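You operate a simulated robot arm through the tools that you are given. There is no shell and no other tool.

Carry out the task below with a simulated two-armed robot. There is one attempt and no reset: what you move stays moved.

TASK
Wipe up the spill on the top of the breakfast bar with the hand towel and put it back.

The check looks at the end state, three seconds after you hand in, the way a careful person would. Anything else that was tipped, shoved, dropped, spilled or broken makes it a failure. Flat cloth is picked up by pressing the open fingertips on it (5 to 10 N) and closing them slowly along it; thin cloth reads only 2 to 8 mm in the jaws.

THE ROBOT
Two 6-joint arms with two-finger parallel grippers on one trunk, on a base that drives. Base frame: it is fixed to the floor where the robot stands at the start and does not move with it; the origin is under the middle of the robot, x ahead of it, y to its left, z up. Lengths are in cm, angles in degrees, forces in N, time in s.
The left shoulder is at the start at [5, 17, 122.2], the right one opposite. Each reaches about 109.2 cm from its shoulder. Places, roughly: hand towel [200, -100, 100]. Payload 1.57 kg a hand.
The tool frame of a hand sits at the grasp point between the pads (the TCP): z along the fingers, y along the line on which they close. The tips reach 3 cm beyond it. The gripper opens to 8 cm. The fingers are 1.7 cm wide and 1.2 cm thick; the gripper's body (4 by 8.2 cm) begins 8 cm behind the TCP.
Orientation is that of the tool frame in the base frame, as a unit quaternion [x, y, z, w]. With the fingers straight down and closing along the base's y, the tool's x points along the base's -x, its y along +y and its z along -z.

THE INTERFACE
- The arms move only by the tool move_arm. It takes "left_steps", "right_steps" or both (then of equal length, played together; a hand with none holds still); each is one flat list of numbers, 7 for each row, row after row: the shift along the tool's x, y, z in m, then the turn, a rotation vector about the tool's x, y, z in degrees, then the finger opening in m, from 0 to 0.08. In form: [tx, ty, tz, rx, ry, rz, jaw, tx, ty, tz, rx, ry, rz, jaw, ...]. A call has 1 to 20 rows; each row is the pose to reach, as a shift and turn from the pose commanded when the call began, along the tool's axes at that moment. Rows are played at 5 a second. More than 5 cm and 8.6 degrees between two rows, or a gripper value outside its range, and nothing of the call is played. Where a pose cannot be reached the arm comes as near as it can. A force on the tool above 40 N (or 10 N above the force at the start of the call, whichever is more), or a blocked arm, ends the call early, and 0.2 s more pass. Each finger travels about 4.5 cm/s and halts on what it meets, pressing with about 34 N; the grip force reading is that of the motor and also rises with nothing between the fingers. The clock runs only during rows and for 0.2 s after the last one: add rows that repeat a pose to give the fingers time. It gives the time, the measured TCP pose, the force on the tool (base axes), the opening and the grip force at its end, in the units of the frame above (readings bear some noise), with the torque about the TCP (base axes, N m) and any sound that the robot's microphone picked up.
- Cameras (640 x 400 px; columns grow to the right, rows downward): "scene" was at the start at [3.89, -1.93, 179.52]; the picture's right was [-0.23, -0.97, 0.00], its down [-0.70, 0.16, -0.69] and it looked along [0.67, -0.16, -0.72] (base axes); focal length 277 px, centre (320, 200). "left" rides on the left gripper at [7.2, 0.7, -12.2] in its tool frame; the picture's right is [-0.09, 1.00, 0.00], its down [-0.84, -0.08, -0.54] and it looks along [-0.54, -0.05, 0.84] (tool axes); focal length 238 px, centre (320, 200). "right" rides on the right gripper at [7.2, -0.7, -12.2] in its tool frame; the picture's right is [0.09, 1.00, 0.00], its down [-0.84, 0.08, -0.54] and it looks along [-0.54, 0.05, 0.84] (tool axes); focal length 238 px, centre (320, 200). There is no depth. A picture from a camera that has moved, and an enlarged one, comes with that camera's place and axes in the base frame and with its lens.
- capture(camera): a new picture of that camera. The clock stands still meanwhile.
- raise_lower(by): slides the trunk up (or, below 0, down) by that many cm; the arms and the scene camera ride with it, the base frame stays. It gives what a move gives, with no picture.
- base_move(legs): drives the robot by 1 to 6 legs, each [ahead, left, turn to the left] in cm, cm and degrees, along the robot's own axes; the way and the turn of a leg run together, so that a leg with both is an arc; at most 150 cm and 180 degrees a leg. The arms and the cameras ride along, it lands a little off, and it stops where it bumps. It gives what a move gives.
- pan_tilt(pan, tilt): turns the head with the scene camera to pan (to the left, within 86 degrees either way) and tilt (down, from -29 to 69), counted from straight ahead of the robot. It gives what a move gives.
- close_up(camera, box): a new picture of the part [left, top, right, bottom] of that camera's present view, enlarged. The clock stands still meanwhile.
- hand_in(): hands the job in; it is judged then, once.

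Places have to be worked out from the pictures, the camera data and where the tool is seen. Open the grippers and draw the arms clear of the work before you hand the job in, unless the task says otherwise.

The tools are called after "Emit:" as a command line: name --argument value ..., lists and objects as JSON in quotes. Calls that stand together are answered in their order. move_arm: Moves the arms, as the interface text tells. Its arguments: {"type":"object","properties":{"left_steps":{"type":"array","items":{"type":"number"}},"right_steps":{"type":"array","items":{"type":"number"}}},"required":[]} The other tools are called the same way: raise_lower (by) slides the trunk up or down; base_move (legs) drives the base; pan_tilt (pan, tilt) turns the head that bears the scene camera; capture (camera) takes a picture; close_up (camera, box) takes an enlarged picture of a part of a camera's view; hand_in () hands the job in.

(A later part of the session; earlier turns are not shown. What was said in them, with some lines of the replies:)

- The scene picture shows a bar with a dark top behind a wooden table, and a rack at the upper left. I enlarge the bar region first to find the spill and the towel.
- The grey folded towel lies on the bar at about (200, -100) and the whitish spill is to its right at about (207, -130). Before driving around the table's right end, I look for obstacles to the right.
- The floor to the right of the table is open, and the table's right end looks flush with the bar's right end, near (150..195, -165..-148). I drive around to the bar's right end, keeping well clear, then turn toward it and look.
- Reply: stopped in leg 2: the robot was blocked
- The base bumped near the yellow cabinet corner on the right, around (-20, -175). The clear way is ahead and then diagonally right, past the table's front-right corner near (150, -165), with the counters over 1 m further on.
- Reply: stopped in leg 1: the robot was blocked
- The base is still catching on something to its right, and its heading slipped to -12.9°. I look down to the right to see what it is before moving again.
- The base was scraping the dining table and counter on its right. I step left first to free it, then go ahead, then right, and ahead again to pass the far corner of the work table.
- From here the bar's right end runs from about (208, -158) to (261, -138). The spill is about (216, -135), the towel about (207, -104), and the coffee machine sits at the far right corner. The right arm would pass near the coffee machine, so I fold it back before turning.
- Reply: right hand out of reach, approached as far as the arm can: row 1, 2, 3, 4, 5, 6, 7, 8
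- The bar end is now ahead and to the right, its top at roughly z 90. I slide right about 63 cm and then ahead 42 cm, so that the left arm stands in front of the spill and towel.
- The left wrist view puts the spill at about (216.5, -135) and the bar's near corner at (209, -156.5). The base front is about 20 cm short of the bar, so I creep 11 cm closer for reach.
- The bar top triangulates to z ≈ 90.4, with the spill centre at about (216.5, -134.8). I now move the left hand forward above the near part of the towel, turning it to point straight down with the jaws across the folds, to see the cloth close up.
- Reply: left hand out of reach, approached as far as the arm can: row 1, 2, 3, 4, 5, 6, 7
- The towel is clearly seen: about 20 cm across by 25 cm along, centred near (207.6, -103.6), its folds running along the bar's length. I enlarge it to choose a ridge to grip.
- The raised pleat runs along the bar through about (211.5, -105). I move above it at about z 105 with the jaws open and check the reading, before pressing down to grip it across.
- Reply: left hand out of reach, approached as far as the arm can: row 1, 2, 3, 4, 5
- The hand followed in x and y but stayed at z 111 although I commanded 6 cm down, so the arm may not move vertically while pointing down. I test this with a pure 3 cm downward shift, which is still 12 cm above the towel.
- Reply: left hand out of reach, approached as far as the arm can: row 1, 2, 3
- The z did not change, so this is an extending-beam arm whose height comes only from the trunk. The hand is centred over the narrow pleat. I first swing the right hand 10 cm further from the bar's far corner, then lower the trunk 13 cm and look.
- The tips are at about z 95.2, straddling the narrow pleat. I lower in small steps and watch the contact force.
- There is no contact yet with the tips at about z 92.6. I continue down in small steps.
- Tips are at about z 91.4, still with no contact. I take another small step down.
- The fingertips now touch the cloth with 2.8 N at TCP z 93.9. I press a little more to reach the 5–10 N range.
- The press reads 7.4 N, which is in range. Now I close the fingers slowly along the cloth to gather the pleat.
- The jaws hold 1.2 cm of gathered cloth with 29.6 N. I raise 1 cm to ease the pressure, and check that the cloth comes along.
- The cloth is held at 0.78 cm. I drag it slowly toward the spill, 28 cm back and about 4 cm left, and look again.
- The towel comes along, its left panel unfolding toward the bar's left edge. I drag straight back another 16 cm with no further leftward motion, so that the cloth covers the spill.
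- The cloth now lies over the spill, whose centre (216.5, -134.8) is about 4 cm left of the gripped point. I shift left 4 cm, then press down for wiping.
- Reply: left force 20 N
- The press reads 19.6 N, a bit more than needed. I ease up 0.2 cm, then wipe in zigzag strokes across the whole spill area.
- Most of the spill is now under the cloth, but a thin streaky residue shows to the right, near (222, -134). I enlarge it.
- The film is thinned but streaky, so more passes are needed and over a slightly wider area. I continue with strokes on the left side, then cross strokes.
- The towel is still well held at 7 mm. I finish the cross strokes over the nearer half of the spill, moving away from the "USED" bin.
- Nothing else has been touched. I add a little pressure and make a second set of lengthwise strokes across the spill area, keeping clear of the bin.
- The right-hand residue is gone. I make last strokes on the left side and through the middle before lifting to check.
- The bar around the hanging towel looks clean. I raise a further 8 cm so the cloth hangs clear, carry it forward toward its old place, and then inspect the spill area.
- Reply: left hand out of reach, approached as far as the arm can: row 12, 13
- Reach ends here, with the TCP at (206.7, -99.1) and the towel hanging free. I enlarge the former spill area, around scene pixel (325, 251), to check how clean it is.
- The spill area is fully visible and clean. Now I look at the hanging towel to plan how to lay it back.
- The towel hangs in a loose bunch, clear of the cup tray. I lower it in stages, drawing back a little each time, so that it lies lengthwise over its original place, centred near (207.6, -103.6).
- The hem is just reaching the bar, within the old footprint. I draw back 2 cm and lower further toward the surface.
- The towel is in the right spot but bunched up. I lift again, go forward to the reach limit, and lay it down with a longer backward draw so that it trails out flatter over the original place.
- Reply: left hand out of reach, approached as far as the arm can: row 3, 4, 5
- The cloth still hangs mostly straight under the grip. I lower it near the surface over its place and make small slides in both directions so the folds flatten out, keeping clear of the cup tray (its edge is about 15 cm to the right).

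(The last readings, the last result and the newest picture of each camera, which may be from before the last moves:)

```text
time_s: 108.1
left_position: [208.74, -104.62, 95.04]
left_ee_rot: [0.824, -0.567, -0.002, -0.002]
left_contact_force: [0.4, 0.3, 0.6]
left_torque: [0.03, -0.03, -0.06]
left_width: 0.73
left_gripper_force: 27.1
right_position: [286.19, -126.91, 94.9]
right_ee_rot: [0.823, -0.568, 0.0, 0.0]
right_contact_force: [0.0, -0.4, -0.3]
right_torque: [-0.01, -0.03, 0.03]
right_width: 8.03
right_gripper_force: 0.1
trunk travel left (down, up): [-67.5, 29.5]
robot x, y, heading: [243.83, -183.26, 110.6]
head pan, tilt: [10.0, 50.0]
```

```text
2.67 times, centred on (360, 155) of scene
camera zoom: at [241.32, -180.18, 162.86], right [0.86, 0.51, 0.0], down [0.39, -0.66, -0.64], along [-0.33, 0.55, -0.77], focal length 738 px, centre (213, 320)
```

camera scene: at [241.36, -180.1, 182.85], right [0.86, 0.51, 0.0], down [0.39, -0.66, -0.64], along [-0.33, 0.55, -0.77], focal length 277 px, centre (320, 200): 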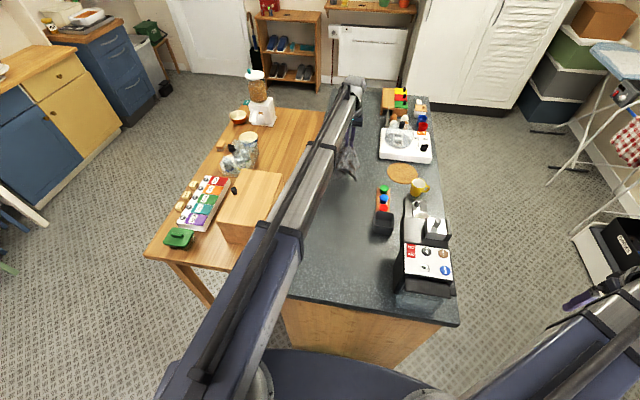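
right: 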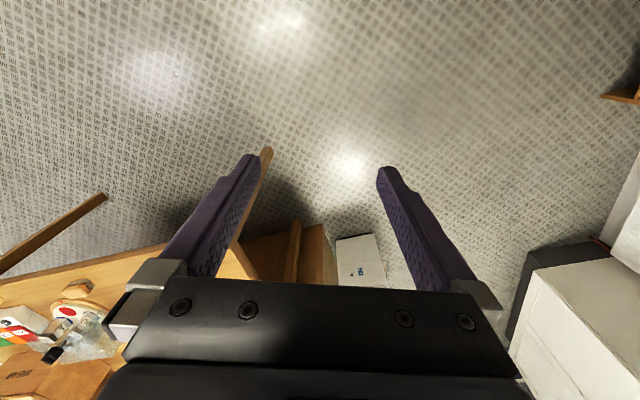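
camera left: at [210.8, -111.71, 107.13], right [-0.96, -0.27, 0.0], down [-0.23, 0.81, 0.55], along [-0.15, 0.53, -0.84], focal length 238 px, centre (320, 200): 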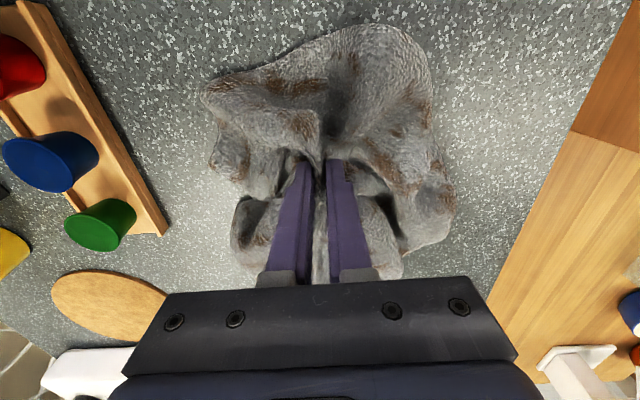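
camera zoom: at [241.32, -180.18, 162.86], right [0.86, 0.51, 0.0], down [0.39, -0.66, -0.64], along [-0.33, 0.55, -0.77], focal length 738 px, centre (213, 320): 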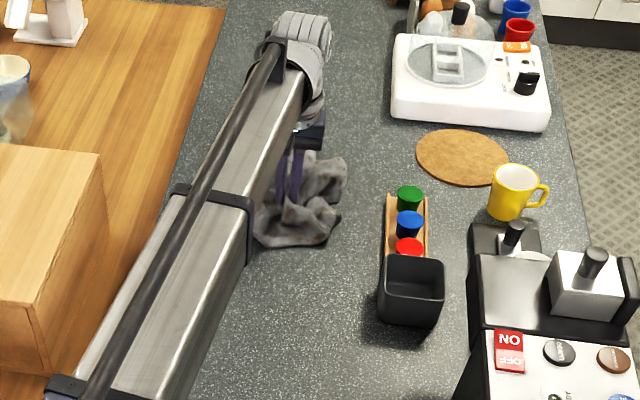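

The towel now covers about 19 by 18 cm, centred near (207.5, -104), which matches its original place. I open the jaws gently and raise the hand clear.

Emit:
move_arm --left_steps '[0, 0, 0, 0, 0, 0, 0.01, 0, 0, 0, 0, 0, 0, 0.02, 0, 0, 0, 0, 0, 0, 0.03, 0, 0, 0, 0, 0, 0, 0.035, 0, 0, 0, 0, 0, 0, 0.035, 0, 0, 0, 0, 0, 0, 0.035]'

Emit:
raise_lower --by 3

Emit:
capture --camera "left"

```text
time_s: 109.5
left_position: [208.78, -104.62, 95.07]
left_ee_rot: [0.824, -0.566, -0.001, -0.001]
left_contact_force: [-0.8, 0.6, 0.5]
left_torque: [0.02, -0.01, 0.05]
left_width: 3.48
left_gripper_force: 0.0
right_position: [286.29, -126.84, 95.01]
right_ee_rot: [0.823, -0.567, 0.0, -0.001]
right_contact_force: [1.0, 0.1, 0.2]
right_torque: [0.01, 0.02, -0.04]
right_width: 7.99
right_gripper_force: 0.1
trunk travel left (down, up): [-67.5, 29.5]
robot x, y, heading: [243.83, -182.8, 110.7]
head pan, tilt: [10.0, 50.0]
```

```text
time_s: 110.3
left_position: [208.72, -104.79, 98.02]
left_ee_rot: [0.824, -0.566, -0.002, -0.002]
left_contact_force: [-0.6, -0.1, 0.0]
left_torque: [0.03, -0.04, -0.02]
left_width: 3.48
left_gripper_force: 0.1
right_position: [286.37, -126.93, 98.08]
right_ee_rot: [0.823, -0.568, 0.0, 0.0]
right_contact_force: [-1.2, 0.5, -0.5]
right_torque: [-0.02, 0.02, 0.02]
right_width: 7.98
right_gripper_force: 0.0
trunk travel left (down, up): [-70.5, 26.5]
robot x, y, heading: [243.52, -182.96, 110.7]
head pan, tilt: [10.0, 50.0]
```

```text
taken
camera left: at [210.83, -111.68, 110.12], right [-0.96, -0.27, 0.0], down [-0.23, 0.81, 0.55], along [-0.15, 0.53, -0.84], focal length 238 px, centre (320, 200)
```

left: 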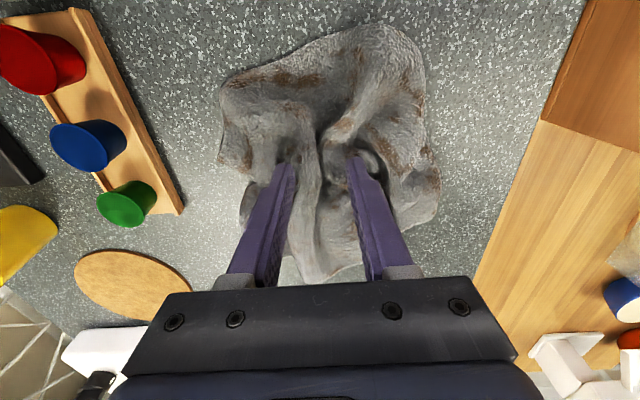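

The cloth stayed on the bar. I raise further, draw the arm back over the bar end, and look at the whole scene.

Emit:
raise_lower --by 13

Emit:
move_arm --left_steps '[0.04, 0, 0, 0, 0, 0, 0.035, 0.08, 0, 0, 0, 0, 0, 0.035, 0.12, 0, 0, 0, 0, 0, 0.04, 0.16, 0, 0, 0, 0, 0, 0.05, 0.2, 0, 0, 0, 0, 0, 0.06, 0.24, 0, 0, 0, 0, 0, 0.07, 0.28, 0, 0, 0, 0, 0, 0.08, 0.32, 0, 0, 0, 0, 0, 0.08, 0.36, 0, 0, 0, 0, 0, 0.08, 0.4, 0, 0, 0, 0, 0, 0.08, 0.4, 0, 0, 0, 0, 0, 0.08]'

Emit:
capture --camera "scene"

Emit:
capture --camera "left"

Emit:
close_up --camera "scene" --box '[290, 100, 430, 220]'

```text
time_s: 111.8
left_position: [208.8, -104.82, 111.07]
left_ee_rot: [0.824, -0.567, -0.002, -0.002]
left_contact_force: [-0.4, 0.1, 0.8]
left_torque: [-0.01, -0.03, 0.01]
left_width: 3.5
left_gripper_force: 0.0
right_position: [286.23, -126.8, 111.0]
right_ee_rot: [0.823, -0.568, 0.001, 0.0]
right_contact_force: [0.0, 0.1, -0.3]
right_torque: [0.0, 0.03, -0.02]
right_width: 8.01
right_gripper_force: 0.1
trunk travel left (down, up): [-83.5, 13.5]
robot x, y, heading: [244.11, -182.84, 110.6]
head pan, tilt: [10.0, 50.0]
```

```text
time_s: 114.2
left_position: [223.13, -141.74, 111.0]
left_ee_rot: [0.825, -0.566, -0.002, -0.002]
left_contact_force: [-0.5, 0.8, 0.5]
left_torque: [0.0, -0.01, -0.01]
left_width: 7.98
left_gripper_force: 0.0
left hand out of reach, approached as far as the arm can: row 7, 8, 10, 11
right_position: [286.26, -126.78, 110.93]
right_ee_rot: [0.823, -0.568, 0.0, 0.0]
right_contact_force: [0.1, 0.3, -0.1]
right_torque: [-0.04, -0.02, -0.02]
right_width: 8.01
right_gripper_force: 0.1
trunk travel left (down, up): [-83.5, 13.5]
robot x, y, heading: [243.8, -182.98, 110.7]
head pan, tilt: [10.0, 50.0]
```

```text
taken
camera scene: at [241.36, -180.08, 178.85], right [0.86, 0.51, 0.0], down [0.39, -0.66, -0.64], along [-0.33, 0.55, -0.77], focal length 277 px, centre (320, 200)
```

scene: 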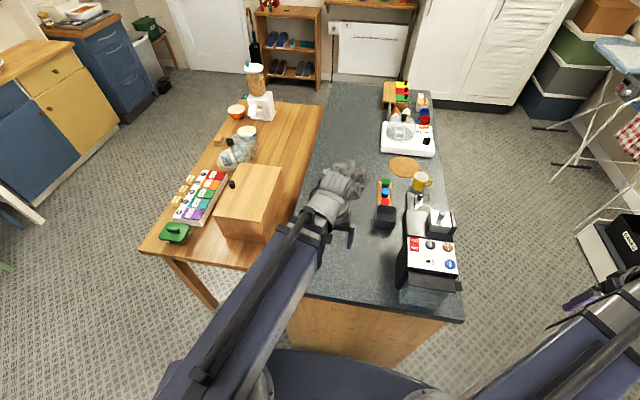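

```text
taken
camera left: at [225.16, -148.95, 123.11], right [-0.96, -0.27, 0.0], down [-0.23, 0.81, 0.55], along [-0.15, 0.53, -0.84], focal length 238 px, centre (320, 200)
```

left: 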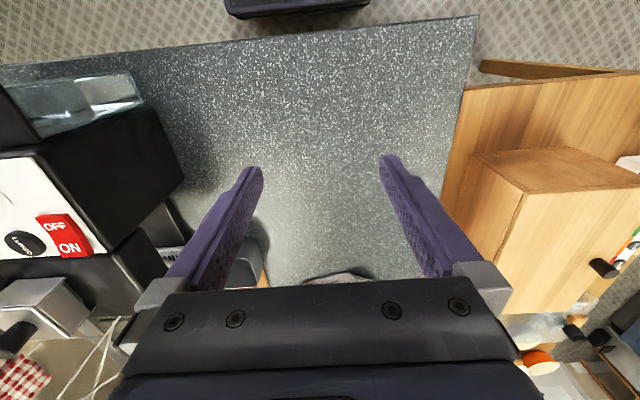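

```text
3.33 times, centred on (360, 160) of scene
camera zoom: at [241.36, -180.08, 178.85], right [0.86, 0.51, 0.0], down [0.39, -0.66, -0.64], along [-0.33, 0.55, -0.77], focal length 922 px, centre (187, 333)
```

zoom: 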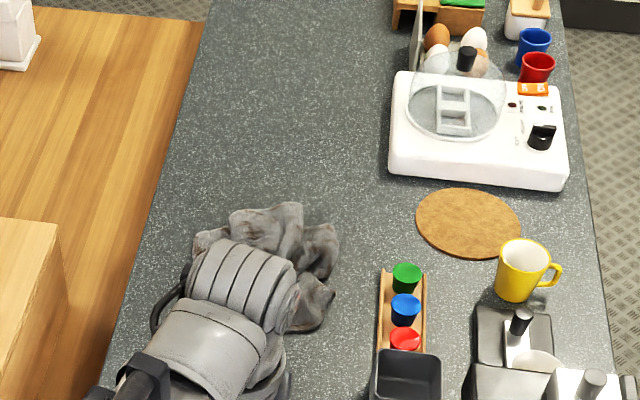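

The spill area looks clean and the towel lies in its place. I back the robot away 50 cm for an unobstructed view of the bar.

Emit:
base_move --legs '[[-50, 0, 0]]'

Emit:
pan_tilt --pan 12 --tilt 35

Emit:
capture --camera "scene"

Emit:
close_up --camera "scene" --box '[260, 130, 460, 280]'

```text
time_s: 117.2
left_position: [240.71, -188.45, 110.99]
left_ee_rot: [0.824, -0.566, -0.002, -0.003]
left_contact_force: [0.2, 0.3, 0.5]
left_torque: [0.01, 0.0, -0.02]
left_width: 8.0
left_gripper_force: 0.0
right_position: [303.74, -173.28, 111.04]
right_ee_rot: [0.823, -0.568, 0.0, -0.001]
right_contact_force: [0.1, 0.0, 0.8]
right_torque: [0.02, 0.03, -0.03]
right_width: 8.0
right_gripper_force: 0.0
trunk travel left (down, up): [-83.5, 13.5]
robot x, y, heading: [261.26, -228.99, 110.8]
head pan, tilt: [10.0, 50.0]
```

```text
time_s: 118.0
left_position: [240.67, -188.52, 110.93]
left_ee_rot: [0.824, -0.567, -0.002, -0.003]
left_contact_force: [-1.1, 0.4, -0.5]
left_torque: [0.03, 0.0, -0.02]
left_width: 8.02
left_gripper_force: 0.1
right_position: [303.72, -173.25, 111.0]
right_ee_rot: [0.823, -0.568, 0.0, -0.001]
right_contact_force: [0.1, 0.2, 0.6]
right_torque: [0.02, -0.01, 0.02]
right_width: 8.0
right_gripper_force: 0.1
trunk travel left (down, up): [-83.5, 13.5]
robot x, y, heading: [261.48, -229.47, 110.9]
head pan, tilt: [12.0, 35.0]
```

```text
taken
camera scene: at [258.09, -225.79, 181.02], right [0.84, 0.54, 0.0], down [0.31, -0.48, -0.82], along [-0.44, 0.69, -0.57], focal length 277 px, centre (320, 200)
```

scene: 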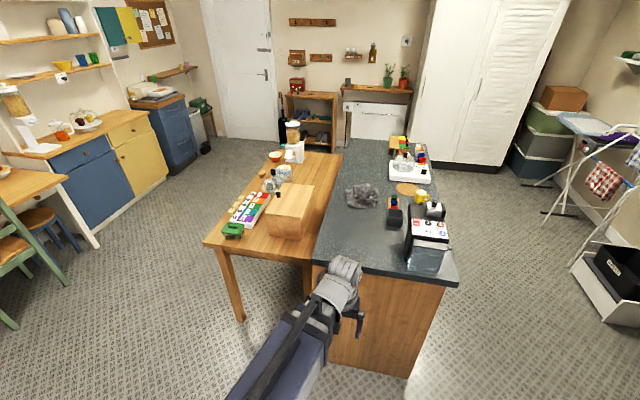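

```text
2.67 times, centred on (360, 205) of scene
camera zoom: at [258.09, -225.79, 181.02], right [0.84, 0.54, 0.0], down [0.31, -0.48, -0.82], along [-0.44, 0.69, -0.57], focal length 738 px, centre (213, 187)
```

zoom: 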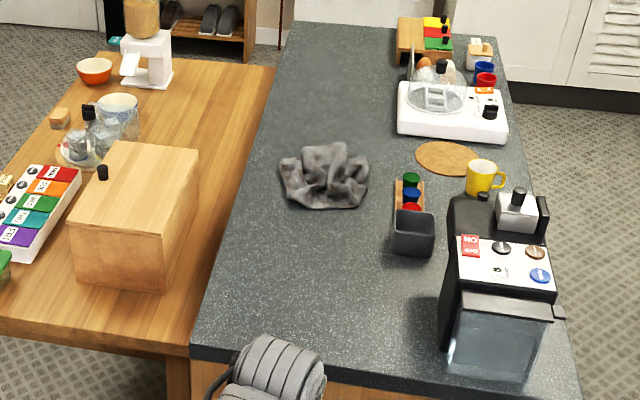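

The spill is gone and the towel rests at about (207.8, -102), its starting place. I check the cleaned area at high zoom, and also look toward the dining side where the base bumped earlier.

Emit:
close_up --camera "scene" --box '[315, 212, 395, 262]'

Emit:
pan_tilt --pan 70 --tilt 25

Emit:
capture --camera "scene"

```text
8.00 times, centred on (355, 237) of scene
camera zoom: at [258.09, -225.79, 181.02], right [0.84, 0.54, 0.0], down [0.31, -0.48, -0.82], along [-0.44, 0.69, -0.57], focal length 2214 px, centre (40, -96)
```

zoom: 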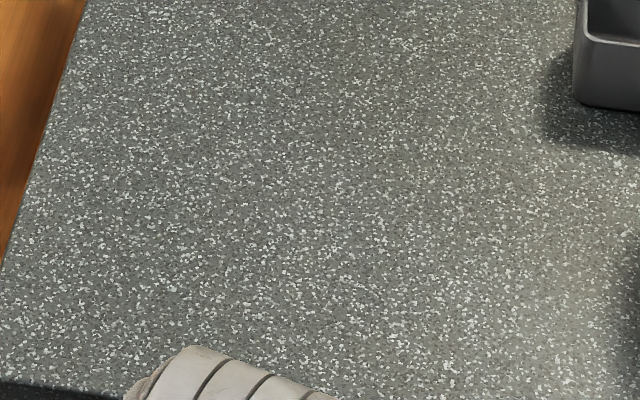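

```text
time_s: 119.2
left_position: [240.64, -188.51, 111.14]
left_ee_rot: [0.825, -0.566, -0.002, -0.003]
left_contact_force: [0.2, 0.4, 0.1]
left_torque: [-0.01, -0.01, -0.03]
left_width: 8.0
left_gripper_force: 0.0
right_position: [303.77, -173.21, 110.9]
right_ee_rot: [0.823, -0.567, 0.0, -0.001]
right_contact_force: [-0.5, 0.3, 0.9]
right_torque: [0.01, 0.03, -0.02]
right_width: 7.96
right_gripper_force: 0.0
trunk travel left (down, up): [-83.5, 13.5]
robot x, y, heading: [261.42, -229.54, 110.7]
head pan, tilt: [70.0, 25.0]
```

```text
taken
camera scene: at [253.64, -233.32, 182.6], right [-0.01, 1.0, 0.0], down [0.42, 0.0, -0.91], along [-0.91, -0.01, -0.42], focal length 277 px, centre (320, 200)
```

scene: 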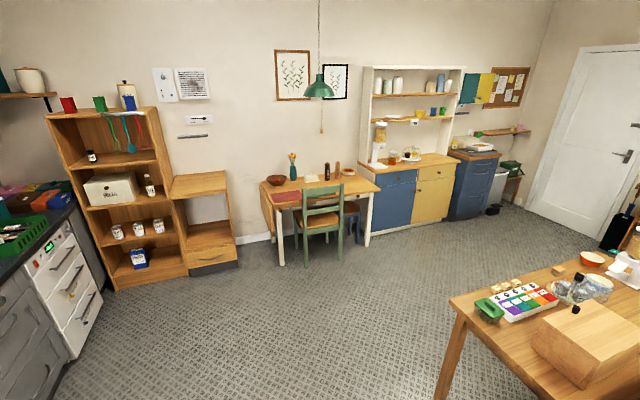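

The cleaned surface shows no residue, and the furniture and objects on the dining side stand upright and in order. The towel is back in place, both grippers are open, and the arms are clear of the bar, so I hand in.

Emit:
hand_in

```text
The job is handed in.
```

I wiped up the spill with the grey hand towel and put the towel back where it was on the breakfast bar. The job is handed in, but no result came back.

- **Spill:** a final enlarged picture of the area shows no residue left.
- **Towel:** it lies crumpled rather than in its original loose pleats. It covers about 19 by 18 cm, against roughly 20 by 25 cm before, and its centre is within about 2 cm of where it started.
- **Other objects:** in the last pictures everything on the bar and the work table is upright and looks undisturbed.
- **Base contact:** early in the drive the base was stopped twice by furniture on its right, near the dining table and cabinet. The later view shows that furniture upright and in order, but I could not confirm it had not shifted by a centimetre or two.

Both grippers are open and the robot is backed about 50 cm away from the bar.
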